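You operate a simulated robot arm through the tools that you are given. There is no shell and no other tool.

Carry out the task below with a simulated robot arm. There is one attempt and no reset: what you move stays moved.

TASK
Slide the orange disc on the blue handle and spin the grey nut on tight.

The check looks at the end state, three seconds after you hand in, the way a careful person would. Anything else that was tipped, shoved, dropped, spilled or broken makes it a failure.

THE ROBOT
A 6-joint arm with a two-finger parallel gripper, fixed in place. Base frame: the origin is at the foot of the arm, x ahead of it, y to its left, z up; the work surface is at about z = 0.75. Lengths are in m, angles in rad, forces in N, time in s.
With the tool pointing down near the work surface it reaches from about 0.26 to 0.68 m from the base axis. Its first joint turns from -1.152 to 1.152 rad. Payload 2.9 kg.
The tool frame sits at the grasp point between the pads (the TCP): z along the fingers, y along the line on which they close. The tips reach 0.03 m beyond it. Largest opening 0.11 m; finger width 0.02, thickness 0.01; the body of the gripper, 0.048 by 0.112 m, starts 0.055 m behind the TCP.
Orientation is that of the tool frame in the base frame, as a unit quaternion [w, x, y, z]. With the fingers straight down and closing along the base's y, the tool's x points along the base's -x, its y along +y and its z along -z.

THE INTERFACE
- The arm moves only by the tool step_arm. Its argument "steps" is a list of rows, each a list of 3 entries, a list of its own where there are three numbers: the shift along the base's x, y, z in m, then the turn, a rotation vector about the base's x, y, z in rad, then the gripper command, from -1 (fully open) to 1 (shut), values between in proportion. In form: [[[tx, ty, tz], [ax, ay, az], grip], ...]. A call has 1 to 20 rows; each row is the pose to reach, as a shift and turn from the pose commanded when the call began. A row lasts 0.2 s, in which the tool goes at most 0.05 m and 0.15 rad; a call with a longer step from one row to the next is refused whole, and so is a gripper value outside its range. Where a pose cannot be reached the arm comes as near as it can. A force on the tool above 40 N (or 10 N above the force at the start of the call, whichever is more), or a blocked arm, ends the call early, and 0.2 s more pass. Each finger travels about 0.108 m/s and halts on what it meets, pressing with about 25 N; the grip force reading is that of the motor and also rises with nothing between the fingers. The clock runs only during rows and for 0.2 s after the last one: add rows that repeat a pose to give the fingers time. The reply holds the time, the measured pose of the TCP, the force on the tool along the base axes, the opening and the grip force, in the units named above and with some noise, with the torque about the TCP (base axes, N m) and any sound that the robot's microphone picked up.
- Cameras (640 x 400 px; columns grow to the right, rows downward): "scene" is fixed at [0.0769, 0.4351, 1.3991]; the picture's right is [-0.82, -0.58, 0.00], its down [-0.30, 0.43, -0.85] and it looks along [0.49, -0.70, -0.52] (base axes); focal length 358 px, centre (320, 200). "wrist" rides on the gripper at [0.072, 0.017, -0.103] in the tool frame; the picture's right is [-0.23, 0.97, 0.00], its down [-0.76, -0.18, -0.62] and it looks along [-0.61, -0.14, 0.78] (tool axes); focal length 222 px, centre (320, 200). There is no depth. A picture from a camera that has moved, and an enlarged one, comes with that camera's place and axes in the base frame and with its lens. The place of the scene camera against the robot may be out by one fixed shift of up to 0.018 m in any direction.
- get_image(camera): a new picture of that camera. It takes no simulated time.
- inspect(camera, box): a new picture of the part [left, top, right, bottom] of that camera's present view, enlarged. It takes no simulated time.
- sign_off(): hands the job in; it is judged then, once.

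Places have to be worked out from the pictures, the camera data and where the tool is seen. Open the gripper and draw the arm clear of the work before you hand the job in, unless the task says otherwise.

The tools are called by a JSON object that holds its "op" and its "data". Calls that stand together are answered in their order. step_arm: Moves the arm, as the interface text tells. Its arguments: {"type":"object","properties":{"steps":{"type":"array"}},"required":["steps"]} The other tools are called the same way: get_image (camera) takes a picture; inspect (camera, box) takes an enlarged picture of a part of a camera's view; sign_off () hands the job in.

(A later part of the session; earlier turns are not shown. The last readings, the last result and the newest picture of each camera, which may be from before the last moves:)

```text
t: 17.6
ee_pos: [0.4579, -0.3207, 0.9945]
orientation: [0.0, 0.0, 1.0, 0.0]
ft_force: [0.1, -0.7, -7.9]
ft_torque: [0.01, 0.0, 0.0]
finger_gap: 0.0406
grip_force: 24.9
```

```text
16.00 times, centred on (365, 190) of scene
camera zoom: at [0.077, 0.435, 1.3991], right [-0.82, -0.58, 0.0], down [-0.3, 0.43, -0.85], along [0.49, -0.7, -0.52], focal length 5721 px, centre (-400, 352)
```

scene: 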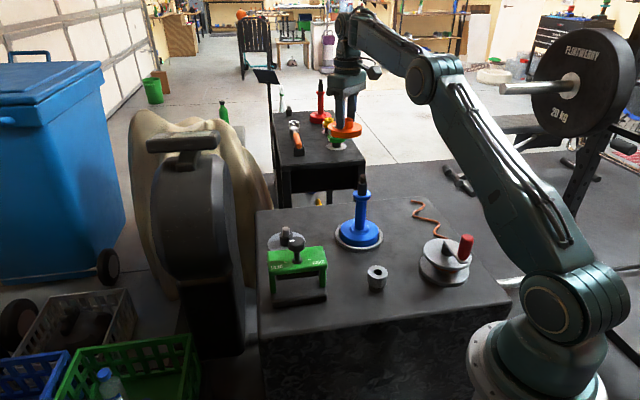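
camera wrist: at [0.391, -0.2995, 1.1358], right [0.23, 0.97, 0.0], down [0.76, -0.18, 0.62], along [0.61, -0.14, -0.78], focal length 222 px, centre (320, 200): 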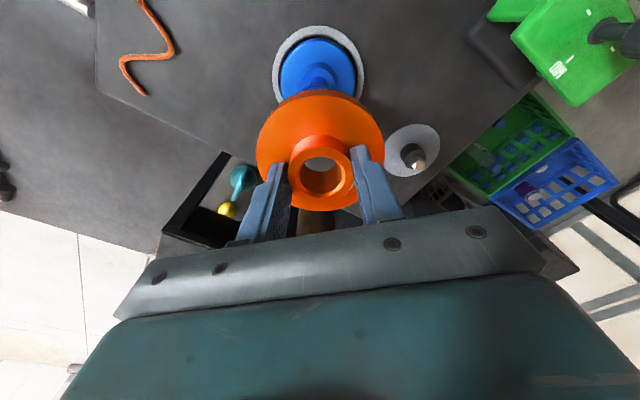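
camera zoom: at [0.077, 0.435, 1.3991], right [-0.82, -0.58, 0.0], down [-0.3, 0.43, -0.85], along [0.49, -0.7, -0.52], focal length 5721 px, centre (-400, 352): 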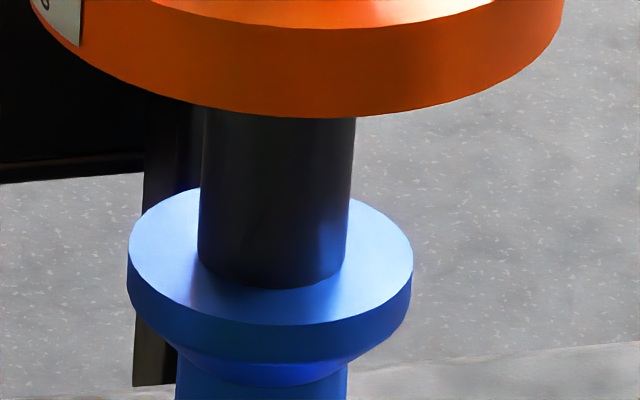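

Looking through the bore, the thread dome sits about 1 mm toward +y of the bore centre, otherwise well placed. I'll shift (+0.0003, +0.0012), lower 6 mm and look again before the sleeve enters.

{"op": "step_arm", "data": {"steps": [[[0.0003, 0.0012, 0], [0, 0, 0], 1], [[0.0003, 0.0012, -0.003], [0, 0, 0], 1], [[0.0003, 0.0012, -0.006], [0, 0, 0], 1], [[0.0003, 0.0012, -0.006], [0, 0, 0], 1]]}}

{"op": "inspect", "data": {"camera": "wrist", "box": [285, 130, 355, 180]}}

{"op": "inspect", "data": {"camera": "scene", "box": [340, 163, 390, 198]}}

```text
t: 18.6
ee_pos: [0.4596, -0.319, 0.9891]
orientation: [0.0, 0.0, 1.0, 0.0]
ft_force: [-0.2, -0.1, -7.9]
ft_torque: [0.02, -0.01, 0.01]
finger_gap: 0.0403
grip_force: 24.8
```

```text
8.00 times, centred on (320, 155) of wrist
camera zoom: at [0.3868, -0.3018, 1.0943], right [0.23, 0.97, 0.0], down [0.76, -0.18, 0.62], along [0.61, -0.14, -0.78], focal length 1777 px, centre (320, 560)
```

zoom: 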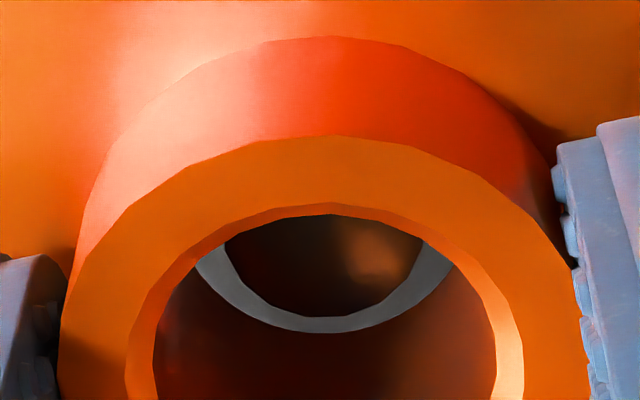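

```text
11.43 times, centred on (365, 180) of scene
camera zoom: at [0.077, 0.435, 1.3991], right [-0.82, -0.58, 0.0], down [-0.3, 0.43, -0.85], along [0.49, -0.7, -0.52], focal length 4087 px, centre (-194, 423)
```

zoom: 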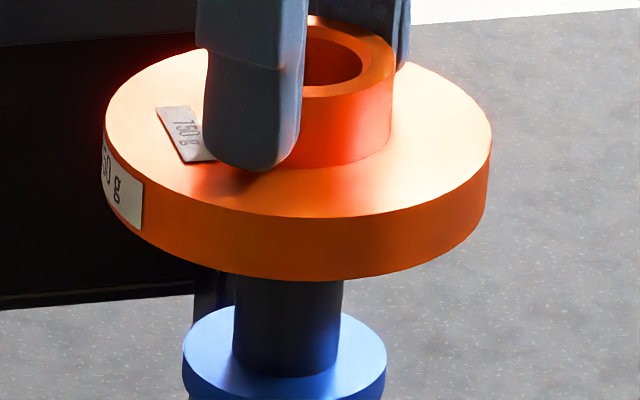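

The thread is now centred horizontally in the bore, and the scene view agrees within about 0.5 mm. Lowering in 1.5 mm steps, watching the force.

{"op": "step_arm", "data": {"steps": [[[0, 0, -0.0015], [0, 0, 0], 1], [[0, 0, -0.003], [0, 0, 0], 1], [[0, 0, -0.0045], [0, 0, 0], 1], [[0, 0, -0.006], [0, 0, 0], 1], [[0, 0, -0.0075], [0, 0, 0], 1], [[0, 0, -0.009], [0, 0, 0], 1]]}}

{"op": "inspect", "data": {"camera": "wrist", "box": [285, 130, 355, 180]}}

{"op": "inspect", "data": {"camera": "scene", "box": [340, 163, 390, 198]}}

```text
t: 20.0
ee_pos: [0.4587, -0.3187, 0.9795]
orientation: [0.0, -0.001, 1.0, -0.001]
ft_force: [-0.1, 0.2, -7.3]
ft_torque: [0.0, 0.0, 0.02]
finger_gap: 0.0405
grip_force: 25.1
```

```text
8.00 times, centred on (320, 155) of wrist
camera zoom: at [0.3867, -0.3018, 1.0845], right [0.23, 0.97, 0.0], down [0.76, -0.18, 0.62], along [0.61, -0.14, -0.78], focal length 1777 px, centre (320, 560)
```

zoom: 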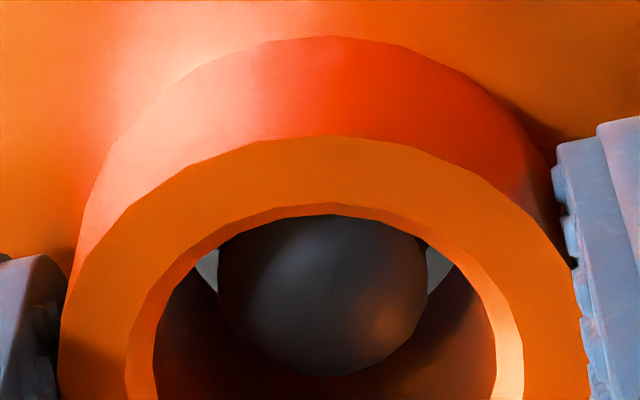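

```text
11.43 times, centred on (365, 180) of scene
camera zoom: at [0.077, 0.435, 1.3991], right [-0.82, -0.58, 0.0], down [-0.3, 0.43, -0.85], along [0.49, -0.7, -0.52], focal length 4087 px, centre (-194, 423)
```

zoom: 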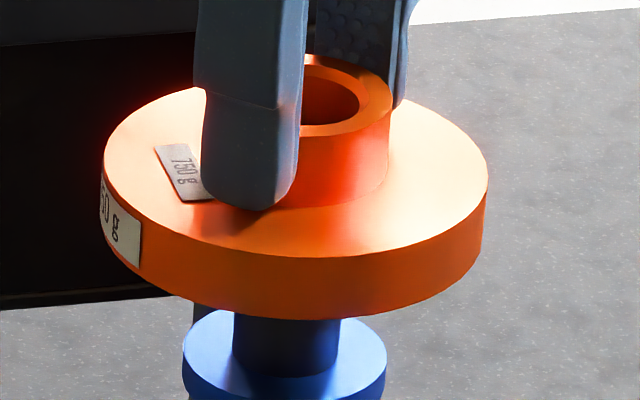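

The dome shows centred inside the bore, no contact force. Continuing down.

{"op": "step_arm", "data": {"steps": [[[0, 0, -0.0015], [0, 0, 0], 1], [[0, 0, -0.003], [0, 0, 0], 1], [[0, 0, -0.0045], [0, 0, 0], 1], [[0, 0, -0.006], [0, 0, 0], 1], [[0, 0, -0.0075], [0, 0, 0], 1], [[0, 0, -0.009], [0, 0, 0], 1]]}}

{"op": "inspect", "data": {"camera": "wrist", "box": [285, 130, 355, 180]}}

{"op": "inspect", "data": {"camera": "scene", "box": [340, 163, 390, 198]}}

```text
t: 21.4
ee_pos: [0.4591, -0.3196, 0.9718]
orientation: [0.001, 0.0, 1.0, 0.0]
ft_force: [-0.4, -0.2, -6.5]
ft_torque: [0.0, 0.02, 0.01]
finger_gap: 0.0402
grip_force: 25.0
```

```text
8.00 times, centred on (320, 155) of wrist
camera zoom: at [0.3871, -0.3023, 1.0765], right [0.23, 0.97, 0.0], down [0.76, -0.18, 0.62], along [0.61, -0.14, -0.78], focal length 1777 px, centre (320, 560)
```

zoom: 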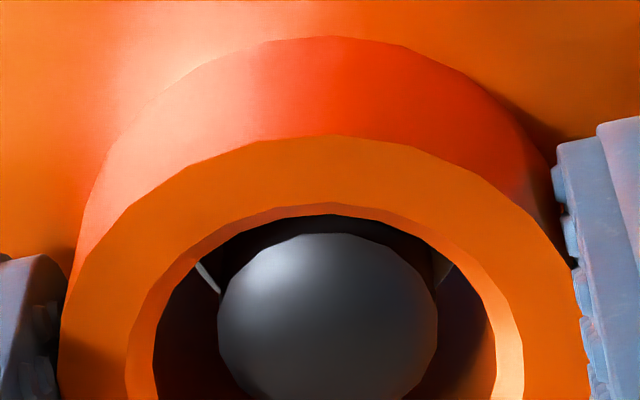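

```text
11.43 times, centred on (365, 180) of scene
camera zoom: at [0.077, 0.435, 1.3991], right [-0.82, -0.58, 0.0], down [-0.3, 0.43, -0.85], along [0.49, -0.7, -0.52], focal length 4087 px, centre (-194, 423)
```

zoom: 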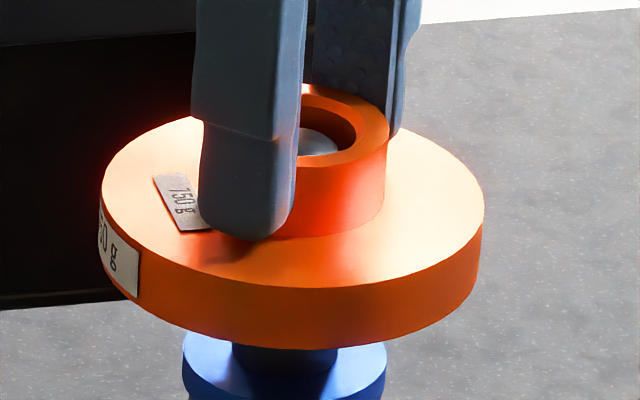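

Sleeve appears to be entering without force. Continuing down toward the flange.

{"op": "step_arm", "data": {"steps": [[[0, 0, -0.0015], [0, 0, 0], 1], [[0, 0, -0.003], [0, 0, 0], 1], [[0, 0, -0.0045], [0, 0, 0], 1], [[0, 0, -0.006], [0, 0, 0], 1], [[0, 0, -0.0075], [0, 0, 0], 1], [[0, 0, -0.009], [0, 0, 0], 1]]}}

{"op": "inspect", "data": {"camera": "scene", "box": [340, 168, 390, 203]}}

{"op": "inspect", "data": {"camera": "wrist", "box": [285, 130, 355, 180]}}

```text
t: 22.8
ee_pos: [0.4575, -0.3185, 0.9627]
orientation: [0.001, 0.001, 1.0, 0.0]
ft_force: [-0.6, 0.7, -7.2]
ft_torque: [0.02, 0.0, 0.0]
finger_gap: 0.0405
grip_force: 24.7
```

```text
11.43 times, centred on (365, 186) of scene
camera zoom: at [0.077, 0.435, 1.3991], right [-0.82, -0.58, 0.0], down [-0.3, 0.43, -0.85], along [0.49, -0.7, -0.52], focal length 4087 px, centre (-194, 366)
```

zoom: 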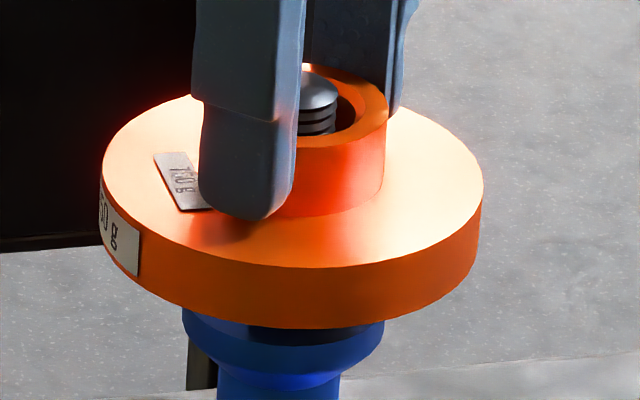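

```text
8.00 times, centred on (320, 155) of wrist
camera zoom: at [0.3863, -0.3017, 1.0674], right [0.23, 0.97, 0.0], down [0.76, -0.18, 0.62], along [0.61, -0.14, -0.78], focal length 1777 px, centre (320, 560)
```

zoom: 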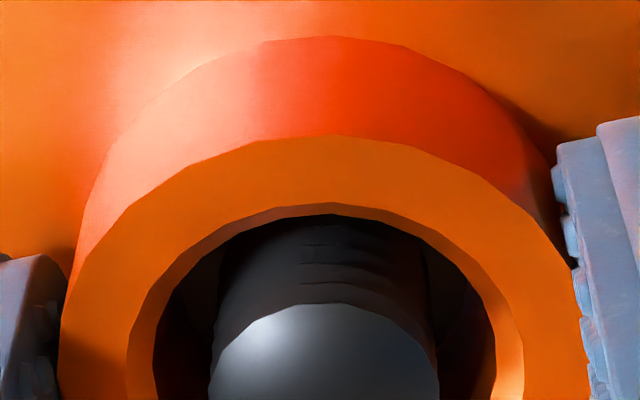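

The sleeve is inside the bore and it slides freely; only the last stretch to the flange remains. Continuing down until it seats.

{"op": "step_arm", "data": {"steps": [[[0, 0, -0.0015], [0, 0, 0], 1], [[0, 0, -0.003], [0, 0, 0], 1], [[0, 0, -0.0045], [0, 0, 0], 1], [[0, 0, -0.006], [0, 0, 0], 1], [[0, 0, -0.0075], [0, 0, 0], 1]]}}

{"op": "inspect", "data": {"camera": "scene", "box": [340, 168, 390, 203]}}

```text
t: 24.0
ee_pos: [0.4595, -0.3185, 0.9563]
orientation: [0.001, 0.0, 1.0, 0.0]
ft_force: [-0.7, 0.4, -7.2]
ft_torque: [0.05, -0.02, -0.02]
finger_gap: 0.0406
grip_force: 24.9
```

```text
11.43 times, centred on (365, 186) of scene
camera zoom: at [0.077, 0.435, 1.3991], right [-0.82, -0.58, 0.0], down [-0.3, 0.43, -0.85], along [0.49, -0.7, -0.52], focal length 4087 px, centre (-194, 366)
```

zoom: 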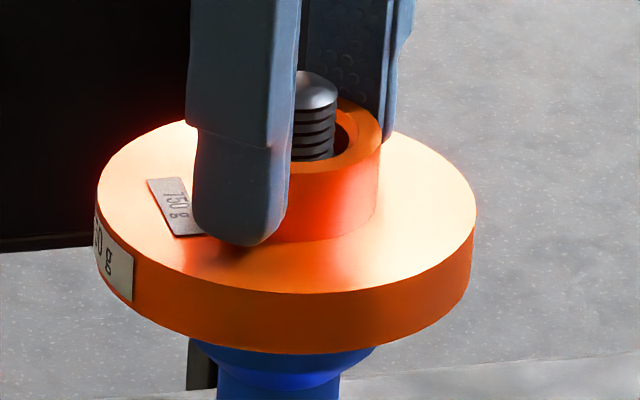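

Still no contact at z≈0.955; continuing in 1 mm steps until the weight transfers to the flange.

{"op": "step_arm", "data": {"steps": [[[0, 0, -0.001], [0, 0, 0], 1], [[0, 0, -0.002], [0, 0, 0], 1], [[0, 0, -0.003], [0, 0, 0], 1], [[0, 0, -0.004], [0, 0, 0], 1]]}}

{"op": "inspect", "data": {"camera": "scene", "box": [340, 168, 390, 203]}}

```text
t: 25.0
ee_pos: [0.4587, -0.3171, 0.9518]
orientation: [0.0, 0.0, 1.0, 0.0]
ft_force: [-0.9, 0.4, -8.1]
ft_torque: [-0.01, 0.04, -0.01]
finger_gap: 0.0405
grip_force: 25.2
```

```text
11.43 times, centred on (365, 186) of scene
camera zoom: at [0.077, 0.435, 1.3991], right [-0.82, -0.58, 0.0], down [-0.3, 0.43, -0.85], along [0.49, -0.7, -0.52], focal length 4087 px, centre (-194, 366)
```

zoom: 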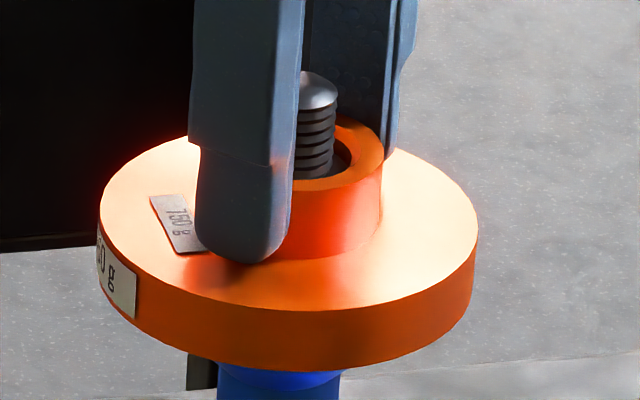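

Still hanging free (Fz about −8). Continuing.

{"op": "step_arm", "data": {"steps": [[[0, 0, -0.001], [0, 0, 0], 1], [[0, 0, -0.002], [0, 0, 0], 1], [[0, 0, -0.003], [0, 0, 0], 1], [[0, 0, -0.004], [0, 0, 0], 1]]}}

{"op": "inspect", "data": {"camera": "scene", "box": [340, 168, 390, 203]}}

```text
t: 26.0
ee_pos: [0.4602, -0.3184, 0.9473]
orientation: [0.0, 0.0, 1.0, 0.0]
ft_force: [0.0, -1.1, -5.2]
ft_torque: [0.01, 0.06, 0.03]
finger_gap: 0.0406
grip_force: 24.8
```

```text
11.43 times, centred on (365, 186) of scene
camera zoom: at [0.077, 0.435, 1.3991], right [-0.82, -0.58, 0.0], down [-0.3, 0.43, -0.85], along [0.49, -0.7, -0.52], focal length 4087 px, centre (-194, 366)
```

zoom: 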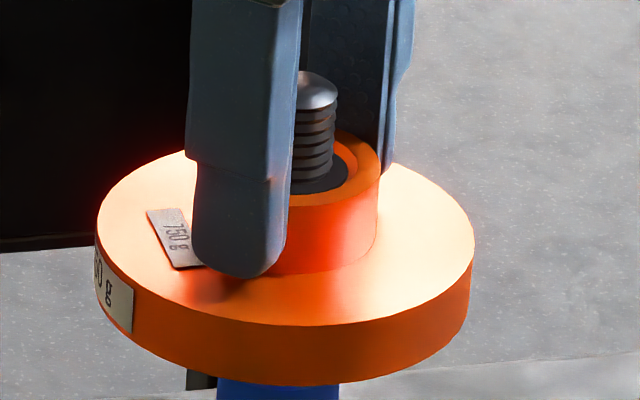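

The sleeve shoulder is now visible just inside the hub, nearly seated. Continuing in 1 mm steps.

{"op": "step_arm", "data": {"steps": [[[0, 0, -0.001], [0, 0, 0], 1], [[0, 0, -0.002], [0, 0, 0], 1], [[0, 0, -0.003], [0, 0, 0], 1]]}}

{"op": "inspect", "data": {"camera": "scene", "box": [340, 168, 390, 203]}}

```text
t: 26.8
ee_pos: [0.4591, -0.3187, 0.9472]
orientation: [0.002, 0.0, 1.0, -0.001]
ft_force: [-5.7, 3.8, 20.3]
ft_torque: [0.32, 0.21, 0.0]
finger_gap: 0.0405
grip_force: 24.4
```

```text
11.43 times, centred on (365, 186) of scene
camera zoom: at [0.0765, 0.4354, 1.399], right [-0.82, -0.58, 0.0], down [-0.3, 0.43, -0.85], along [0.49, -0.7, -0.52], focal length 4087 px, centre (-194, 366)
```

zoom: 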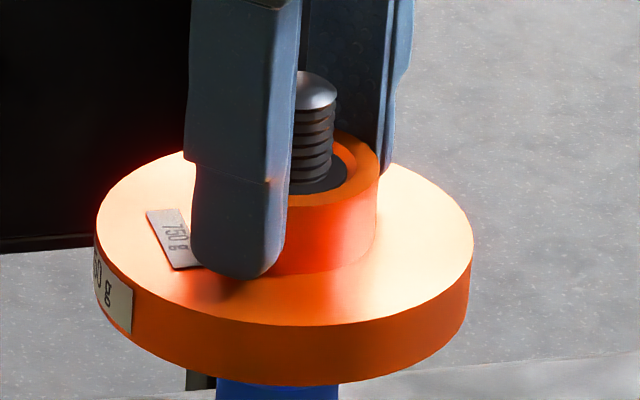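

The disc has seated on the flange (Fz +20). I'll relieve the load by ~2.8 mm, then open the fingers.

{"op": "step_arm", "data": {"steps": [[[0, 0, 0.0015], [0, 0, 0], 1], [[0, 0, 0.0028], [0, 0, 0], 1], [[0, 0, 0.0028], [0, 0, 0], 1], [[0, 0, 0.0028], [0, 0, 0], 0.1], [[0, 0, 0.0028], [0, 0, 0], -0.2], [[0, 0, 0.0028], [0, 0, 0], -0.5], [[0, 0, 0.0028], [0, 0, 0], -0.5]]}}

{"op": "inspect", "data": {"camera": "scene", "box": [325, 160, 405, 250]}}

```text
t: 28.4
ee_pos: [0.4593, -0.3187, 0.9484]
orientation: [0.0, 0.0, 1.0, -0.001]
ft_force: [-0.5, -0.3, -0.4]
ft_torque: [0.0, 0.0, -0.03]
finger_gap: 0.0822
grip_force: 0.0
```

```text
4.44 times, centred on (365, 205) of scene
camera zoom: at [0.0769, 0.4351, 1.3991], right [-0.82, -0.58, 0.0], down [-0.3, 0.43, -0.85], along [0.49, -0.7, -0.52], focal length 1589 px, centre (120, 178)
```

zoom: 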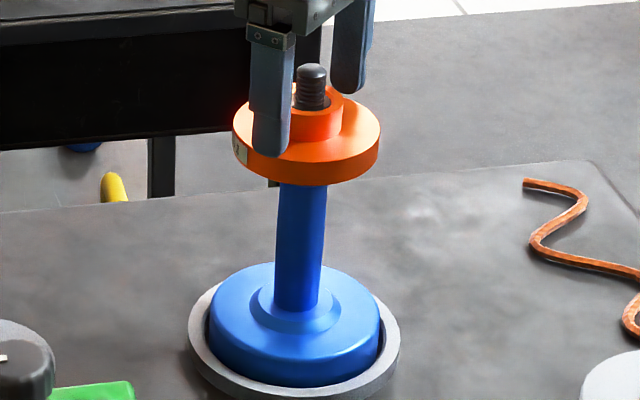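

The disc rests on the flange, centred. I'll raise straight up, then travel to place the wrist camera above the nut.

{"op": "step_arm", "data": {"steps": [[[0, 0, 0.03], [0, 0, 0], -0.5], [[0, 0, 0.07], [0, 0, 0], -0.5], [[0, 0, 0.11], [0, 0, 0], -0.5], [[0, 0, 0.15], [0, 0, 0], -0.5], [[-0.012, 0.026, 0.17], [0, 0, 0], -0.5], [[-0.024, 0.052, 0.17], [0, 0, 0], -0.5], [[-0.036, 0.08, 0.17], [0, 0, 0], -0.5], [[-0.048, 0.108, 0.17], [0, 0, 0], -0.5], [[-0.06, 0.1335, 0.15], [0, 0, 0], -0.5], [[-0.06, 0.1335, 0.11], [0, 0, 0], -0.5], [[-0.06, 0.1335, 0.07], [0, 0, 0], -0.5], [[-0.06, 0.1335, 0.053], [0, 0, 0], -0.5], [[-0.06, 0.1335, 0.053], [0, 0, 0], -0.5]]}}

{"op": "get_image", "data": {"camera": "wrist"}}

{"op": "get_image", "data": {"camera": "scene"}}

```text
t: 31.2
ee_pos: [0.3968, -0.1826, 1.0009]
orientation: [0.0, 0.0, 1.0, 0.0]
ft_force: [0.8, -0.1, 1.0]
ft_torque: [0.03, -0.01, 0.04]
finger_gap: 0.0823
grip_force: 0.1
```

```text
taken
camera wrist: at [0.326, -0.1668, 1.106], right [0.23, 0.97, 0.0], down [0.76, -0.18, 0.62], along [0.61, -0.14, -0.78], focal length 222 px, centre (320, 200)
```

wrist: 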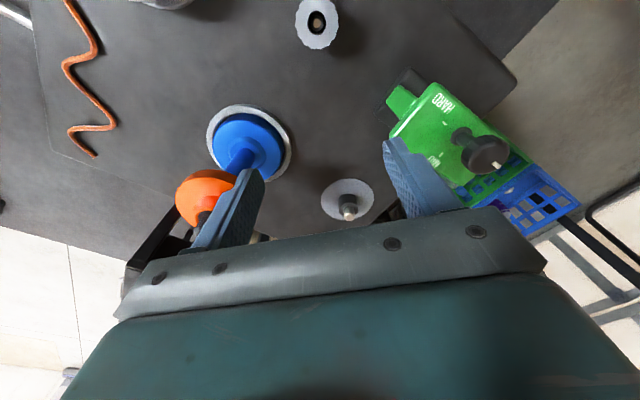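

```text
taken
```

scene: 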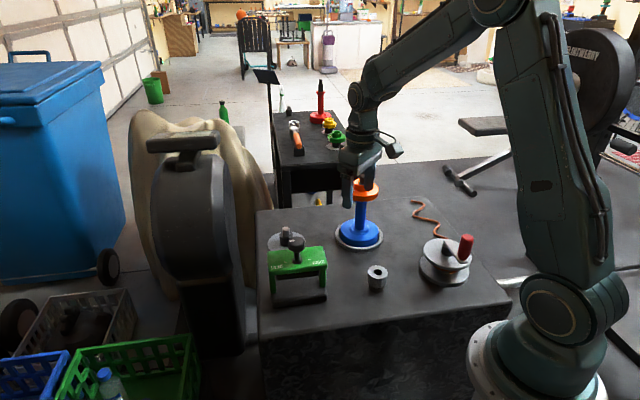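

The nut is near end-on at the top of the wrist view. Zooming in on it to get its exact position.

{"op": "inspect", "data": {"camera": "wrist", "box": [285, 0, 355, 55]}}

{"op": "inspect", "data": {"camera": "wrist", "box": [170, 90, 300, 220]}}

{"op": "inspect", "data": {"camera": "scene", "box": [335, 165, 395, 215]}}

```text
7.27 times, centred on (320, 28) of wrist
camera zoom: at [0.326, -0.1668, 1.106], right [0.23, 0.97, 0.0], down [0.76, -0.18, 0.62], along [0.61, -0.14, -0.78], focal length 1615 px, centre (320, 1454)
```

zoom: 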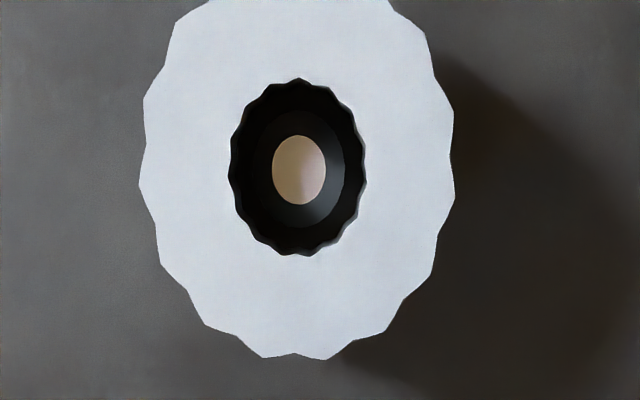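

```text
3.08 times, centred on (235, 155) of wrist
camera zoom: at [0.326, -0.1668, 1.106], right [0.23, 0.97, 0.0], down [0.76, -0.18, 0.62], along [0.61, -0.14, -0.78], focal length 684 px, centre (582, 338)
```

zoom: 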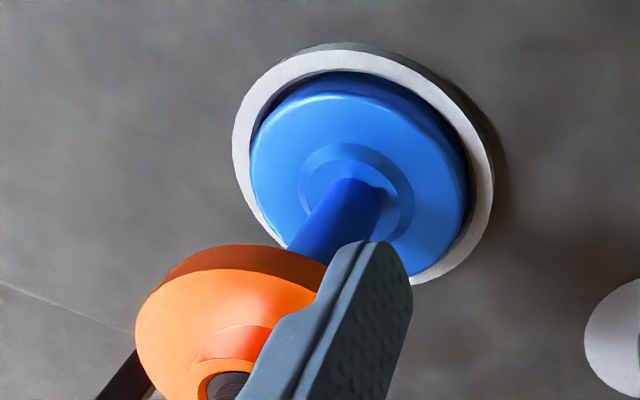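

```text
8.00 times, centred on (365, 190) of scene
camera zoom: at [0.0769, 0.4351, 1.3991], right [-0.82, -0.58, 0.0], down [-0.3, 0.43, -0.85], along [0.49, -0.7, -0.52], focal length 2861 px, centre (-40, 280)
```

zoom: 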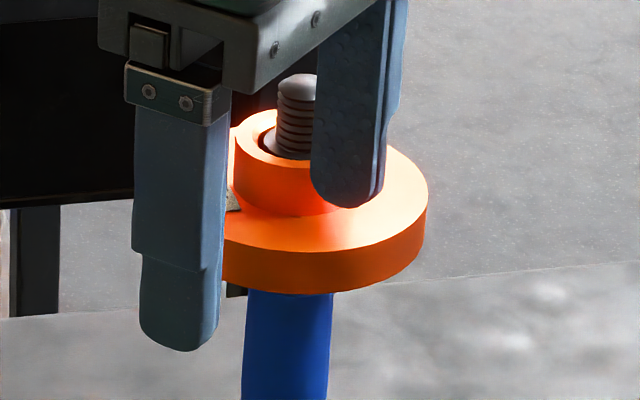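

The nut is lobed, about 0.047 m across, sitting at tool offset (0.0717, 0.0136) from the TCP, top at z≈0.797. Before gripping it, I'll raise a bit and test how far the wrist can yaw, so I know how many turns I get per grasp.

{"op": "step_arm", "data": {"steps": [[[0, 0, 0.04], [0, 0, 0.1], -0.5], [[0, 0, 0.08], [0, 0, 0.25], -0.5], [[0, 0, 0.08], [0, 0, 0.4], -0.5], [[0, 0, 0.08], [0, 0, 0.55], -0.5], [[0, 0, 0.08], [0, 0, 0.7], -0.5], [[0, 0, 0.08], [0, 0, 0.85], -0.5], [[0, 0, 0.08], [0, 0, 1.0], -0.5], [[0, 0, 0.08], [0, 0, 1.15], -0.5], [[0, 0, 0.08], [0, 0, 1.3], -0.5], [[0, 0, 0.08], [0, 0, 1.45], -0.5], [[0, 0, 0.08], [0, 0, 1.57], -0.5], [[0, 0, 0.08], [0, 0, 1.57], -0.5]]}}

```text
t: 33.8
ee_pos: [0.3985, -0.1851, 1.0805]
orientation: [0.0, -0.707, 0.708, 0.001]
ft_force: [-0.3, -0.4, 0.4]
ft_torque: [0.0, -0.01, -0.01]
finger_gap: 0.0822
grip_force: 0.0
```

+90° is reached with no trouble. Testing a further +90°.

{"op": "step_arm", "data": {"steps": [[[0, 0, 0], [0, 0, 0.15], -0.5], [[0, 0, 0], [0, 0, 0.3], -0.5], [[0, 0, 0], [0, 0, 0.45], -0.5], [[0, 0, 0], [0, 0, 0.6], -0.5], [[0, 0, 0], [0, 0, 0.75], -0.5], [[0, 0, 0], [0, 0, 0.9], -0.5], [[0, 0, 0], [0, 0, 1.05], -0.5], [[0, 0, 0], [0, 0, 1.2], -0.5], [[0, 0, 0], [0, 0, 1.35], -0.5], [[0, 0, 0], [0, 0, 1.5], -0.5], [[0, 0, 0], [0, 0, 1.57], -0.5], [[0, 0, 0], [0, 0, 1.57], -0.5]]}}

{"op": "get_image", "data": {"camera": "scene"}}

```text
t: 36.4
ee_pos: [0.4569, -0.1982, 1.1698]
orientation: [-0.026, 1.0, -0.001, -0.009]
ft_force: [0.8, -0.5, 0.7]
ft_torque: [-0.01, 0.02, 0.0]
finger_gap: 0.0829
grip_force: 0.2
out of reach, approached as far as the arm can: row 7, 8, 9, 10, 11, 12
```

```text
taken
```

scene: 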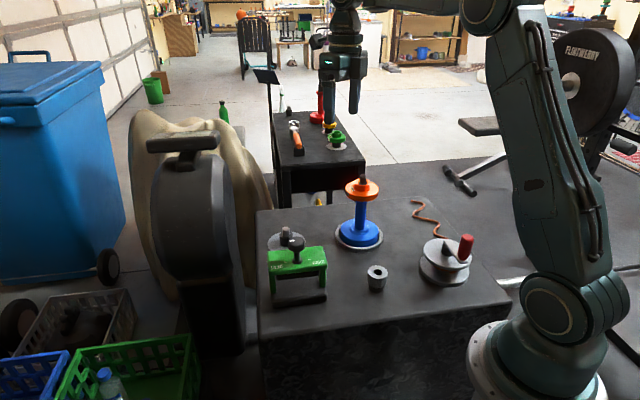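

The wrist yaw limit is about +2.5 rad here, so I'll grasp the nut at yaw ≈ +2.1 to have nearly a full clockwise turn available. Rotating back to yaw 2.1 in free space first.

{"op": "step_arm", "data": {"steps": [[[0, 0, 0], [0, 0, -0.15], -0.5], [[0, 0, 0], [0, 0, -0.3], -0.5], [[0, 0, 0], [0, 0, -0.45], -0.5], [[0, 0, 0], [0, 0, -0.6], -0.5], [[0, 0, 0], [0, 0, -0.75], -0.5], [[0, 0, 0], [0, 0, -0.9], -0.5], [[0, 0, 0], [0, 0, -1.04], -0.5], [[0, 0, 0], [0, 0, -1.04], -0.5], [[0, 0, 0], [0, 0, -1.04], -0.5]]}}

{"op": "get_image", "data": {"camera": "wrist"}}

```text
t: 38.4
ee_pos: [0.46, -0.1958, 1.1724]
orientation: [-0.026, 0.866, -0.499, 0.005]
ft_force: [0.1, -0.6, -1.1]
ft_torque: [-0.01, 0.02, -0.01]
finger_gap: 0.0825
grip_force: 0.1
```

```text
taken
camera wrist: at [0.4782, -0.2718, 1.2741], right [-0.96, -0.29, -0.05], down [-0.25, 0.72, 0.64], along [-0.16, 0.63, -0.76], focal length 222 px, centre (320, 200)
```

wrist: 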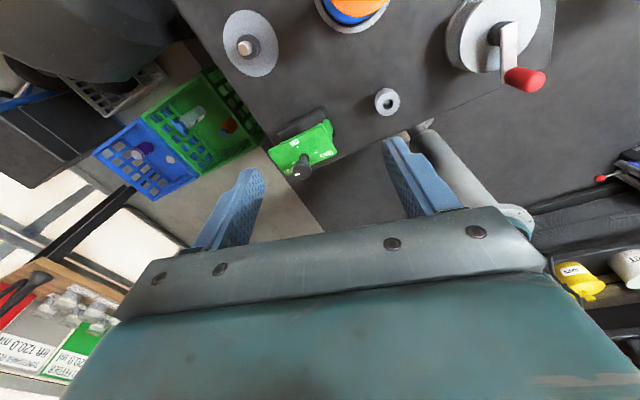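

The arm is at yaw 2.1 with a small residual tilt (0.04, −0.035 rad) which I'll correct, while moving so the camera looks straight down on the nut from z≈1.0.

{"op": "step_arm", "data": {"steps": [[[-0.038, 0.024, 0], [-0.04, 0.0346, 0], -0.5], [[-0.076, 0.048, 0], [-0.04, 0.0346, 0], -0.5], [[-0.114, 0.072, 0], [-0.04, 0.0346, 0], -0.5], [[-0.153, 0.097, 0], [-0.04, 0.0346, 0], -0.5], [[-0.153, 0.097, -0.045], [-0.04, 0.0346, 0], -0.5], [[-0.153, 0.097, -0.09], [-0.04, 0.0346, 0], -0.5], [[-0.153, 0.097, -0.135], [-0.04, 0.0346, 0], -0.5], [[-0.153, 0.097, -0.171], [-0.04, 0.0346, 0], -0.5], [[-0.153, 0.097, -0.171], [-0.04, 0.0346, 0], -0.5]]}}

{"op": "get_image", "data": {"camera": "wrist"}}

{"op": "inspect", "data": {"camera": "wrist", "box": [285, 0, 355, 55]}}

```text
t: 40.4
ee_pos: [0.3039, -0.1009, 1.0018]
orientation: [0.0, 0.866, -0.499, 0.0]
ft_force: [-0.6, 0.7, -0.4]
ft_torque: [-0.01, 0.0, 0.02]
finger_gap: 0.0825
grip_force: 0.1
```

```text
taken
camera wrist: at [0.3276, -0.1718, 1.1068], right [-0.96, -0.29, 0.0], down [-0.23, 0.75, 0.62], along [-0.18, 0.6, -0.78], focal length 222 px, centre (320, 200)
```

wrist: 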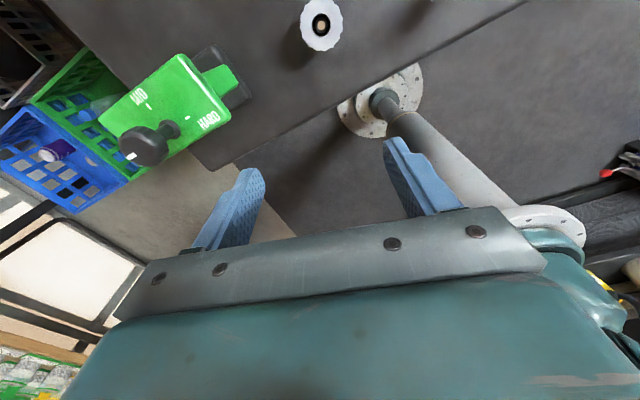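

```text
7.27 times, centred on (320, 28) of wrist
camera zoom: at [0.3276, -0.1718, 1.1068], right [-0.96, -0.29, 0.0], down [-0.23, 0.75, 0.62], along [-0.18, 0.6, -0.78], focal length 1615 px, centre (320, 1454)
```

zoom: 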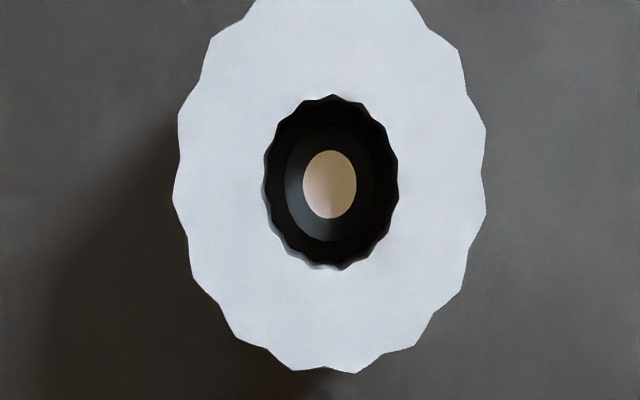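

Tilt is gone. The nut is at tool offset (0.0688, 0.0178); I'll move over it and descend to hover with fingertips just above its top.

{"op": "step_arm", "data": {"steps": [[[0.0095, -0.034, 0], [0, 0, 0], -0.5], [[0.0191, -0.0685, 0], [0, 0, 0], -0.5], [[0.0191, -0.0685, -0.045], [0, 0, 0], -0.5], [[0.0191, -0.0685, -0.09], [0, 0, 0], -0.5], [[0.0191, -0.0685, -0.13], [0, 0, 0], -0.5], [[0.0191, -0.0685, -0.145], [0, 0, 0], -0.5], [[0.0191, -0.0685, -0.145], [0, 0, 0], -0.5]]}}

{"op": "inspect", "data": {"camera": "wrist", "box": [240, 80, 400, 220]}}

{"op": "inspect", "data": {"camera": "scene", "box": [330, 200, 430, 310]}}

```text
t: 42.0
ee_pos: [0.3251, -0.167, 0.8582]
orientation: [0.0, 0.867, -0.499, 0.0]
ft_force: [0.4, 0.9, -0.8]
ft_torque: [-0.01, 0.01, -0.01]
finger_gap: 0.0822
grip_force: 0.1
```

```text
2.86 times, centred on (320, 150) of wrist
camera zoom: at [0.3478, -0.2389, 0.9621], right [-0.96, -0.29, 0.0], down [-0.23, 0.75, 0.62], along [-0.18, 0.6, -0.78], focal length 635 px, centre (320, 343)
```

zoom: 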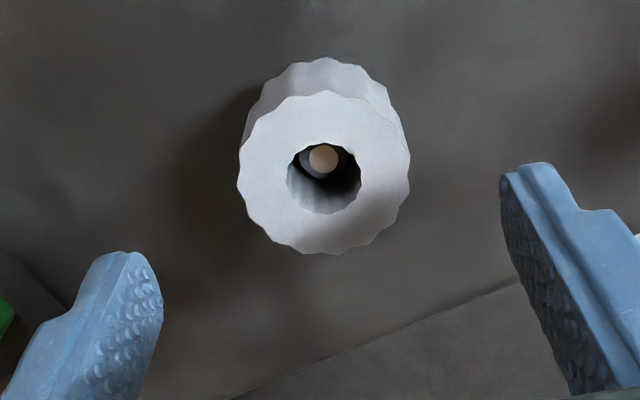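

```text
3.64 times, centred on (380, 255) of scene
camera zoom: at [0.0769, 0.4351, 1.3991], right [-0.82, -0.58, 0.0], down [-0.3, 0.43, -0.85], along [0.49, -0.7, -0.52], focal length 1300 px, centre (102, 0)
```

zoom: 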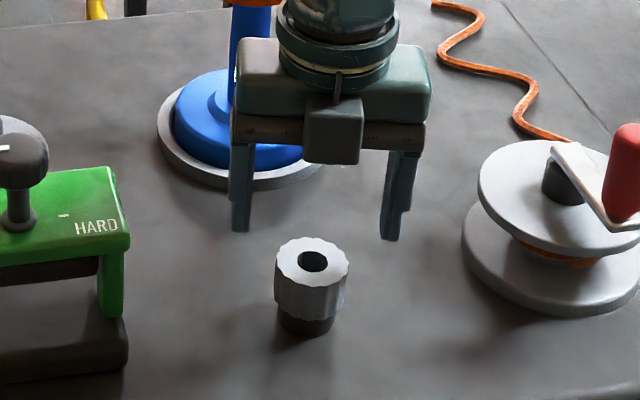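

The nut is within about 1 mm of the TCP axis. I'll correct 1.3 mm in tool y and descend 57 mm to straddle it.

{"op": "step_arm", "data": {"steps": [[[-0.001, -0.0007, -0.015], [0, 0, 0], -0.5], [[-0.001, -0.0007, -0.03], [0, 0, 0], -0.5], [[-0.001, -0.0007, -0.045], [0, 0, 0], -0.5], [[-0.001, -0.0007, -0.057], [0, 0, 0], -0.5], [[-0.001, -0.0007, -0.057], [0, 0, 0], -0.5]]}}

{"op": "inspect", "data": {"camera": "wrist", "box": [240, 80, 400, 220]}}

{"op": "inspect", "data": {"camera": "scene", "box": [340, 235, 420, 310]}}

```text
t: 43.2
ee_pos: [0.3253, -0.1679, 0.7995]
orientation: [-0.001, 0.867, -0.498, 0.0]
ft_force: [0.4, -0.1, -0.7]
ft_torque: [0.01, 0.02, 0.0]
finger_gap: 0.0825
grip_force: 0.1
```

```text
2.86 times, centred on (320, 150) of wrist
camera zoom: at [0.347, -0.2396, 0.904], right [-0.96, -0.29, 0.0], down [-0.23, 0.75, 0.62], along [-0.18, 0.6, -0.78], focal length 635 px, centre (320, 343)
```

zoom: 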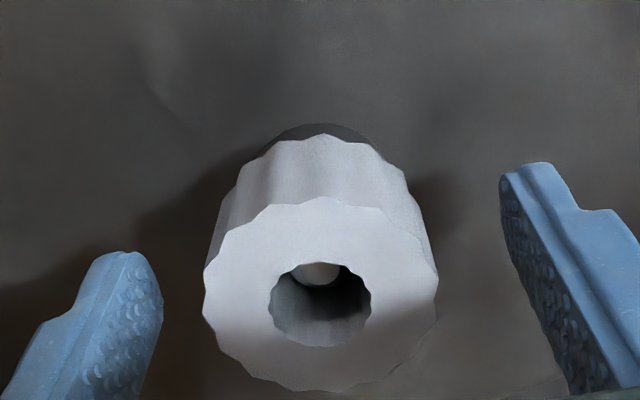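

```text
5.33 times, centred on (380, 272) of scene
camera zoom: at [0.0769, 0.4351, 1.3991], right [-0.82, -0.58, 0.0], down [-0.3, 0.43, -0.85], along [0.49, -0.7, -0.52], focal length 1907 px, centre (0, -187)
```

zoom: 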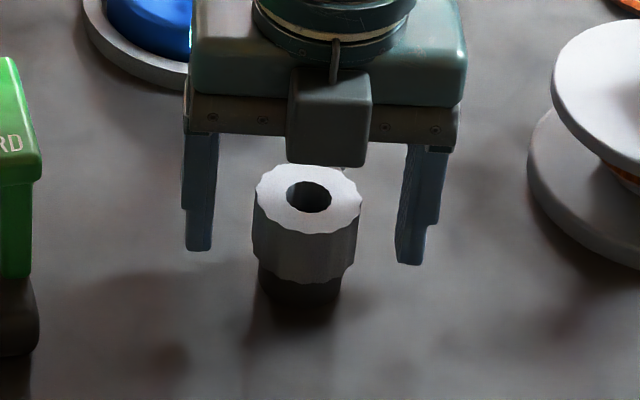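

Centred: nut top is level with the TCP and the offset is under 1 mm. Closing on the nut.

{"op": "step_arm", "data": {"steps": [[[0, 0, 0], [0, 0, 0], -0.1], [[0, 0, 0], [0, 0, 0], 0.05], [[0, 0, 0], [0, 0, 0], 0.15], [[0, 0, 0], [0, 0, 0], 1], [[0, 0, 0], [0, 0, 0], 1], [[0, 0, 0], [0, 0, 0], 1]]}}

{"op": "inspect", "data": {"camera": "wrist", "box": [240, 80, 400, 220]}}

{"op": "inspect", "data": {"camera": "scene", "box": [340, 235, 420, 310]}}

```text
t: 44.6
ee_pos: [0.3241, -0.1684, 0.7993]
orientation: [0.0, 0.867, -0.499, 0.0]
ft_force: [-0.3, -0.7, 0.9]
ft_torque: [0.0, 0.0, 0.01]
finger_gap: 0.0475
grip_force: 25.3
```

```text
2.86 times, centred on (320, 150) of wrist
camera zoom: at [0.3469, -0.2395, 0.9041], right [-0.96, -0.29, 0.0], down [-0.23, 0.75, 0.62], along [-0.18, 0.6, -0.78], focal length 635 px, centre (320, 343)
```

zoom: 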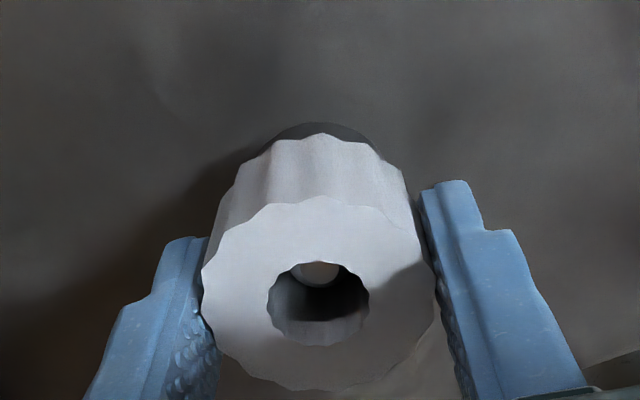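

```text
5.33 times, centred on (380, 272) of scene
camera zoom: at [0.0769, 0.4351, 1.3991], right [-0.82, -0.58, 0.0], down [-0.3, 0.43, -0.85], along [0.49, -0.7, -0.52], focal length 1907 px, centre (0, -187)
```

zoom: 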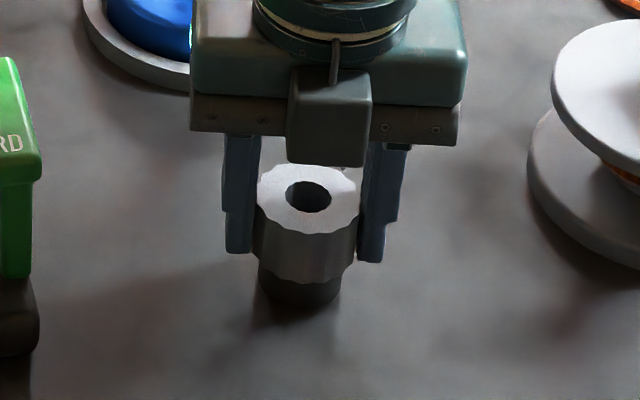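

Gripped (gap 0.0475). Lifting straight up off the pin, then I'll check the load.

{"op": "step_arm", "data": {"steps": [[[0, 0, 0.006], [0, 0, 0], 1], [[0, 0, 0.02], [0, 0, 0], 1], [[0, 0, 0.04], [0, 0, 0], 1], [[0, 0, 0.06], [0, 0, 0], 1], [[0, 0, 0.06], [0, 0, 0], 1]]}}

{"op": "inspect", "data": {"camera": "scene", "box": [330, 200, 430, 310]}}

```text
t: 45.8
ee_pos: [0.3239, -0.1684, 0.8605]
orientation: [0.0, 0.867, -0.499, 0.0]
ft_force: [0.3, 0.1, -1.2]
ft_torque: [0.01, 0.0, 0.01]
finger_gap: 0.0474
grip_force: 24.8
```

```text
3.64 times, centred on (380, 255) of scene
camera zoom: at [0.0769, 0.4351, 1.3991], right [-0.82, -0.58, 0.0], down [-0.3, 0.43, -0.85], along [0.49, -0.7, -0.52], focal length 1300 px, centre (102, 0)
```

zoom: 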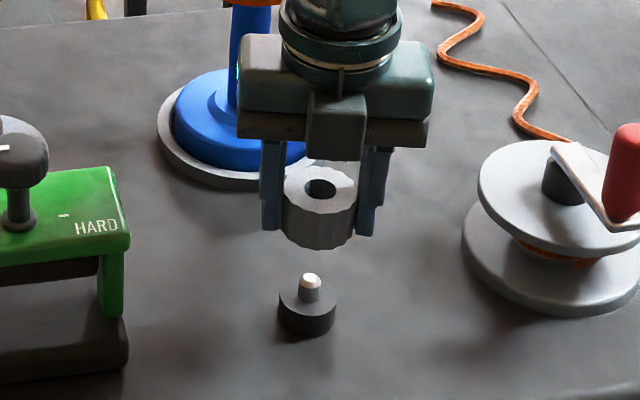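

The nut is lifted cleanly. I'll raise to z≈1.1 and move so the wrist camera is above the handle again for an end-on measurement.

{"op": "step_arm", "data": {"steps": [[[0, 0, 0.045], [0, 0, 0], 1], [[0, 0, 0.09], [0, 0, 0], 1], [[0, 0, 0.135], [0, 0, 0], 1], [[0, 0, 0.18], [0, 0, 0], 1], [[0, 0, 0.225], [0, 0, 0], 1], [[0, 0, 0.242], [0, 0, 0], 1], [[0.03, -0.02, 0.242], [0, 0, 0], 1], [[0.06, -0.04, 0.242], [0, 0, 0], 1], [[0.09, -0.06, 0.242], [0, 0, 0], 1], [[0.118, -0.0785, 0.242], [0, 0, 0], 1], [[0.118, -0.0785, 0.242], [0, 0, 0], 1], [[0.118, -0.0785, 0.242], [0, 0, 0], 1]]}}

{"op": "get_image", "data": {"camera": "wrist"}}

{"op": "inspect", "data": {"camera": "wrist", "box": [270, 0, 370, 80]}}

{"op": "inspect", "data": {"camera": "wrist", "box": [240, 80, 400, 220]}}

```text
t: 48.4
ee_pos: [0.4419, -0.2453, 1.1005]
orientation: [0.0, 0.867, -0.499, 0.0]
ft_force: [0.5, 0.9, -1.3]
ft_torque: [-0.01, -0.01, 0.02]
finger_gap: 0.0471
grip_force: 25.0
```

```text
taken
camera wrist: at [0.4646, -0.3159, 1.206], right [-0.96, -0.29, 0.0], down [-0.23, 0.75, 0.62], along [-0.18, 0.6, -0.78], focal length 222 px, centre (320, 200)
```

wrist: 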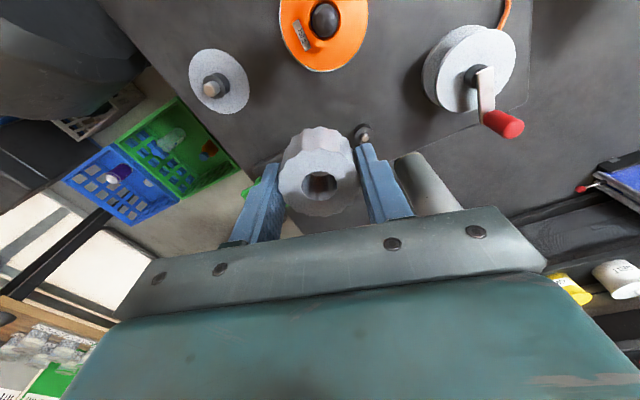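

```text
5.00 times, centred on (320, 40) of wrist
camera zoom: at [0.4646, -0.3159, 1.206], right [-0.96, -0.29, 0.0], down [-0.23, 0.75, 0.62], along [-0.18, 0.6, -0.78], focal length 1111 px, centre (320, 1000)
```

zoom: 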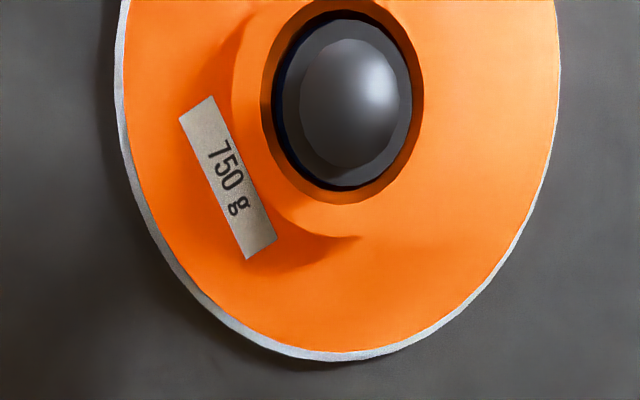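

```text
2.86 times, centred on (320, 150) of wrist
camera zoom: at [0.4646, -0.3159, 1.206], right [-0.96, -0.29, 0.0], down [-0.23, 0.75, 0.62], along [-0.18, 0.6, -0.78], focal length 635 px, centre (320, 343)
```

zoom: 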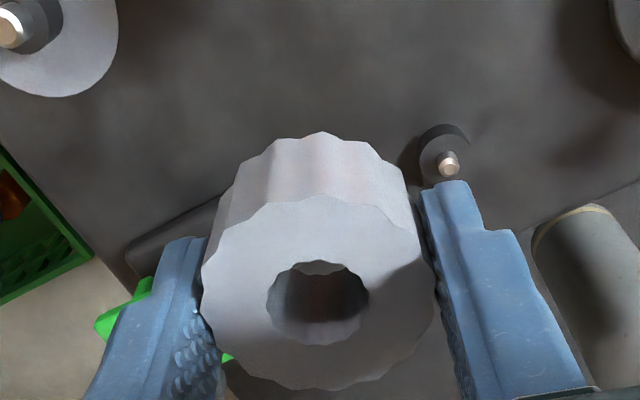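

Handle axis is at tool offset (0.0715, 0.0223); nut in hand is centred within 1 mm. I'll move the nut over the thread and lower to about 15 mm above it, then verify.

{"op": "step_arm", "data": {"steps": [[[0.004, -0.018, 0], [0, 0, 0], 1], [[0.008, -0.036, 0], [0, 0, 0], 1], [[0.012, -0.054, 0], [0, 0, 0], 1], [[0.0158, -0.0723, 0], [0, 0, 0], 1], [[0.0158, -0.0723, -0.03], [0, 0, 0], 1], [[0.0158, -0.0723, -0.06], [0, 0, 0], 1], [[0.0158, -0.0723, -0.09], [0, 0, 0], 1], [[0.0158, -0.0723, -0.1], [0, 0, 0], 1], [[0.0158, -0.0723, -0.1], [0, 0, 0], 1]]}}

{"op": "inspect", "data": {"camera": "scene", "box": [340, 158, 390, 198]}}

{"op": "inspect", "data": {"camera": "wrist", "box": [240, 20, 400, 220]}}

```text
t: 50.4
ee_pos: [0.4597, -0.3191, 0.999]
orientation: [0.0, 0.867, -0.498, -0.001]
ft_force: [-0.3, 0.2, 0.2]
ft_torque: [-0.04, 0.04, -0.02]
finger_gap: 0.047
grip_force: 24.8
```

```text
10.00 times, centred on (365, 178) of scene
camera zoom: at [0.0769, 0.4351, 1.3991], right [-0.82, -0.58, 0.0], down [-0.3, 0.43, -0.85], along [0.49, -0.7, -0.52], focal length 3576 px, centre (-130, 420)
```

zoom: 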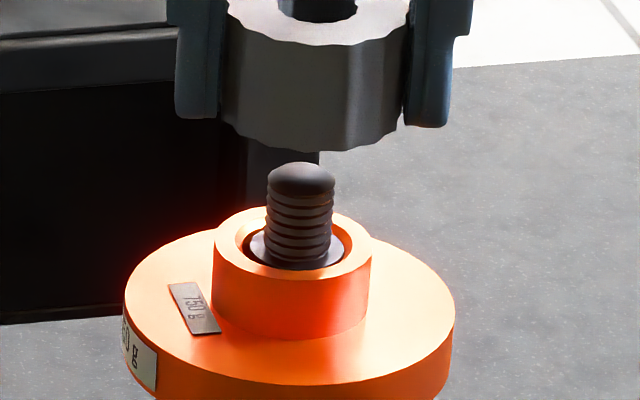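

```text
2.00 times, centred on (320, 120) of wrist
camera zoom: at [0.4812, -0.3904, 1.1049], right [-0.96, -0.29, 0.0], down [-0.23, 0.75, 0.62], along [-0.18, 0.6, -0.78], focal length 444 px, centre (320, 360)
```

zoom: 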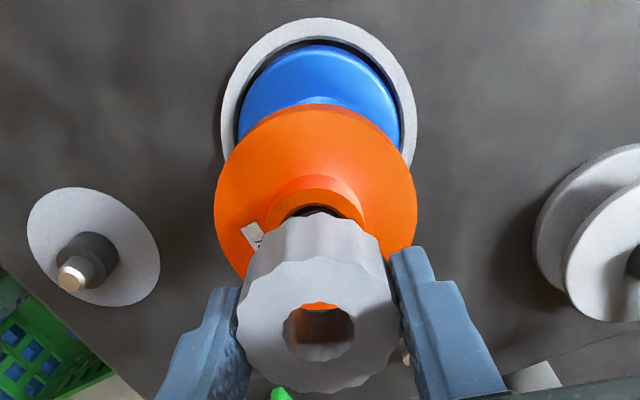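

Close. Let me zoom in more in both views for a refined offset.

{"op": "inspect", "data": {"camera": "scene", "box": [348, 155, 384, 178]}}

{"op": "inspect", "data": {"camera": "scene", "box": [348, 172, 384, 195]}}

{"op": "inspect", "data": {"camera": "wrist", "box": [265, 20, 375, 100]}}

{"op": "inspect", "data": {"camera": "wrist", "box": [270, 120, 370, 220]}}

```text
16.00 times, centred on (366, 166) of scene
camera zoom: at [0.0769, 0.4351, 1.3991], right [-0.82, -0.58, 0.0], down [-0.3, 0.43, -0.85], along [0.49, -0.7, -0.52], focal length 5721 px, centre (-416, 736)
```

zoom: 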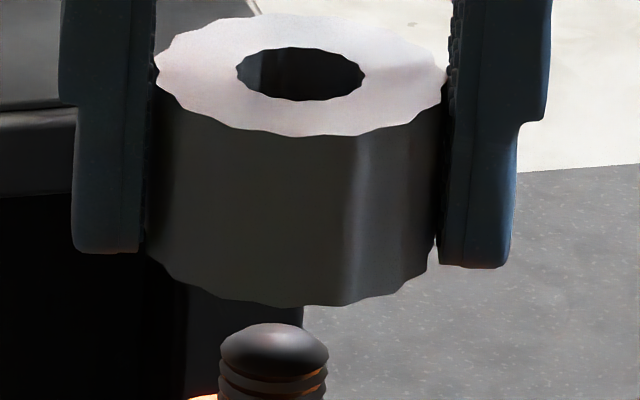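

```text
16.00 times, centred on (366, 184) of scene
camera zoom: at [0.0769, 0.4351, 1.3991], right [-0.82, -0.58, 0.0], down [-0.3, 0.43, -0.85], along [0.49, -0.7, -0.52], focal length 5721 px, centre (-416, 464)
```

zoom: 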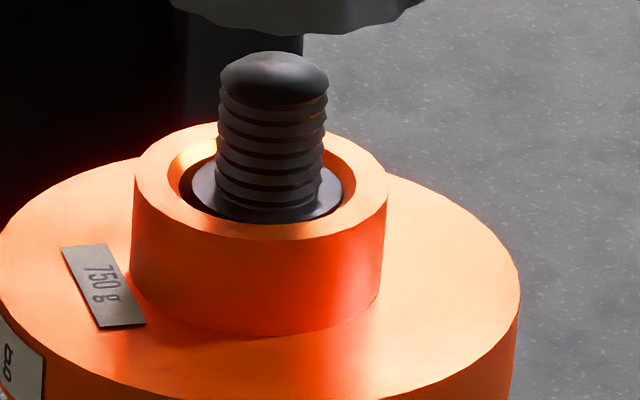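

```text
5.00 times, centred on (320, 60) of wrist
camera zoom: at [0.4812, -0.3904, 1.1049], right [-0.96, -0.29, 0.0], down [-0.23, 0.75, 0.62], along [-0.18, 0.6, -0.78], focal length 1111 px, centre (320, 900)
```

zoom: 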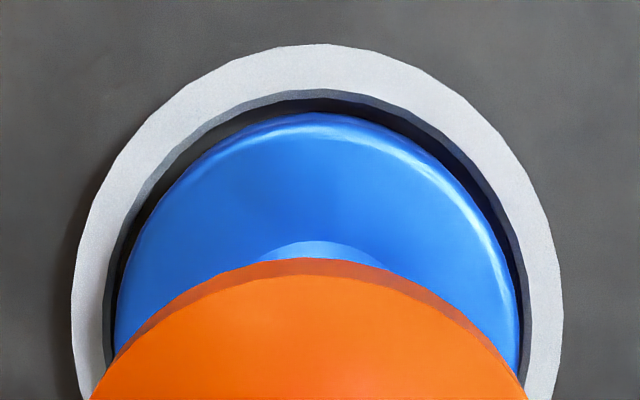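

```text
4.00 times, centred on (320, 170) of wrist
camera zoom: at [0.4812, -0.3904, 1.1049], right [-0.96, -0.29, 0.0], down [-0.23, 0.75, 0.62], along [-0.18, 0.6, -0.78], focal length 888 px, centre (320, 320)
```

zoom: 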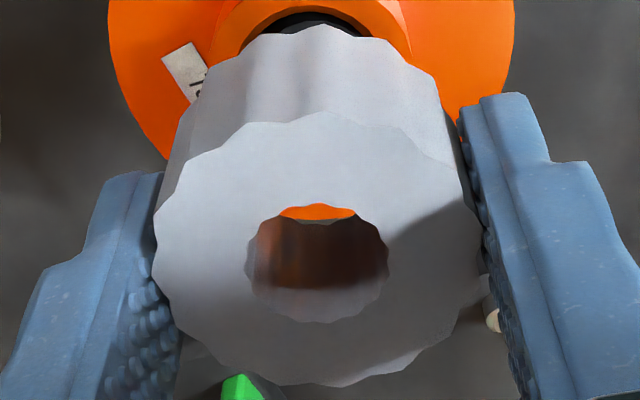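

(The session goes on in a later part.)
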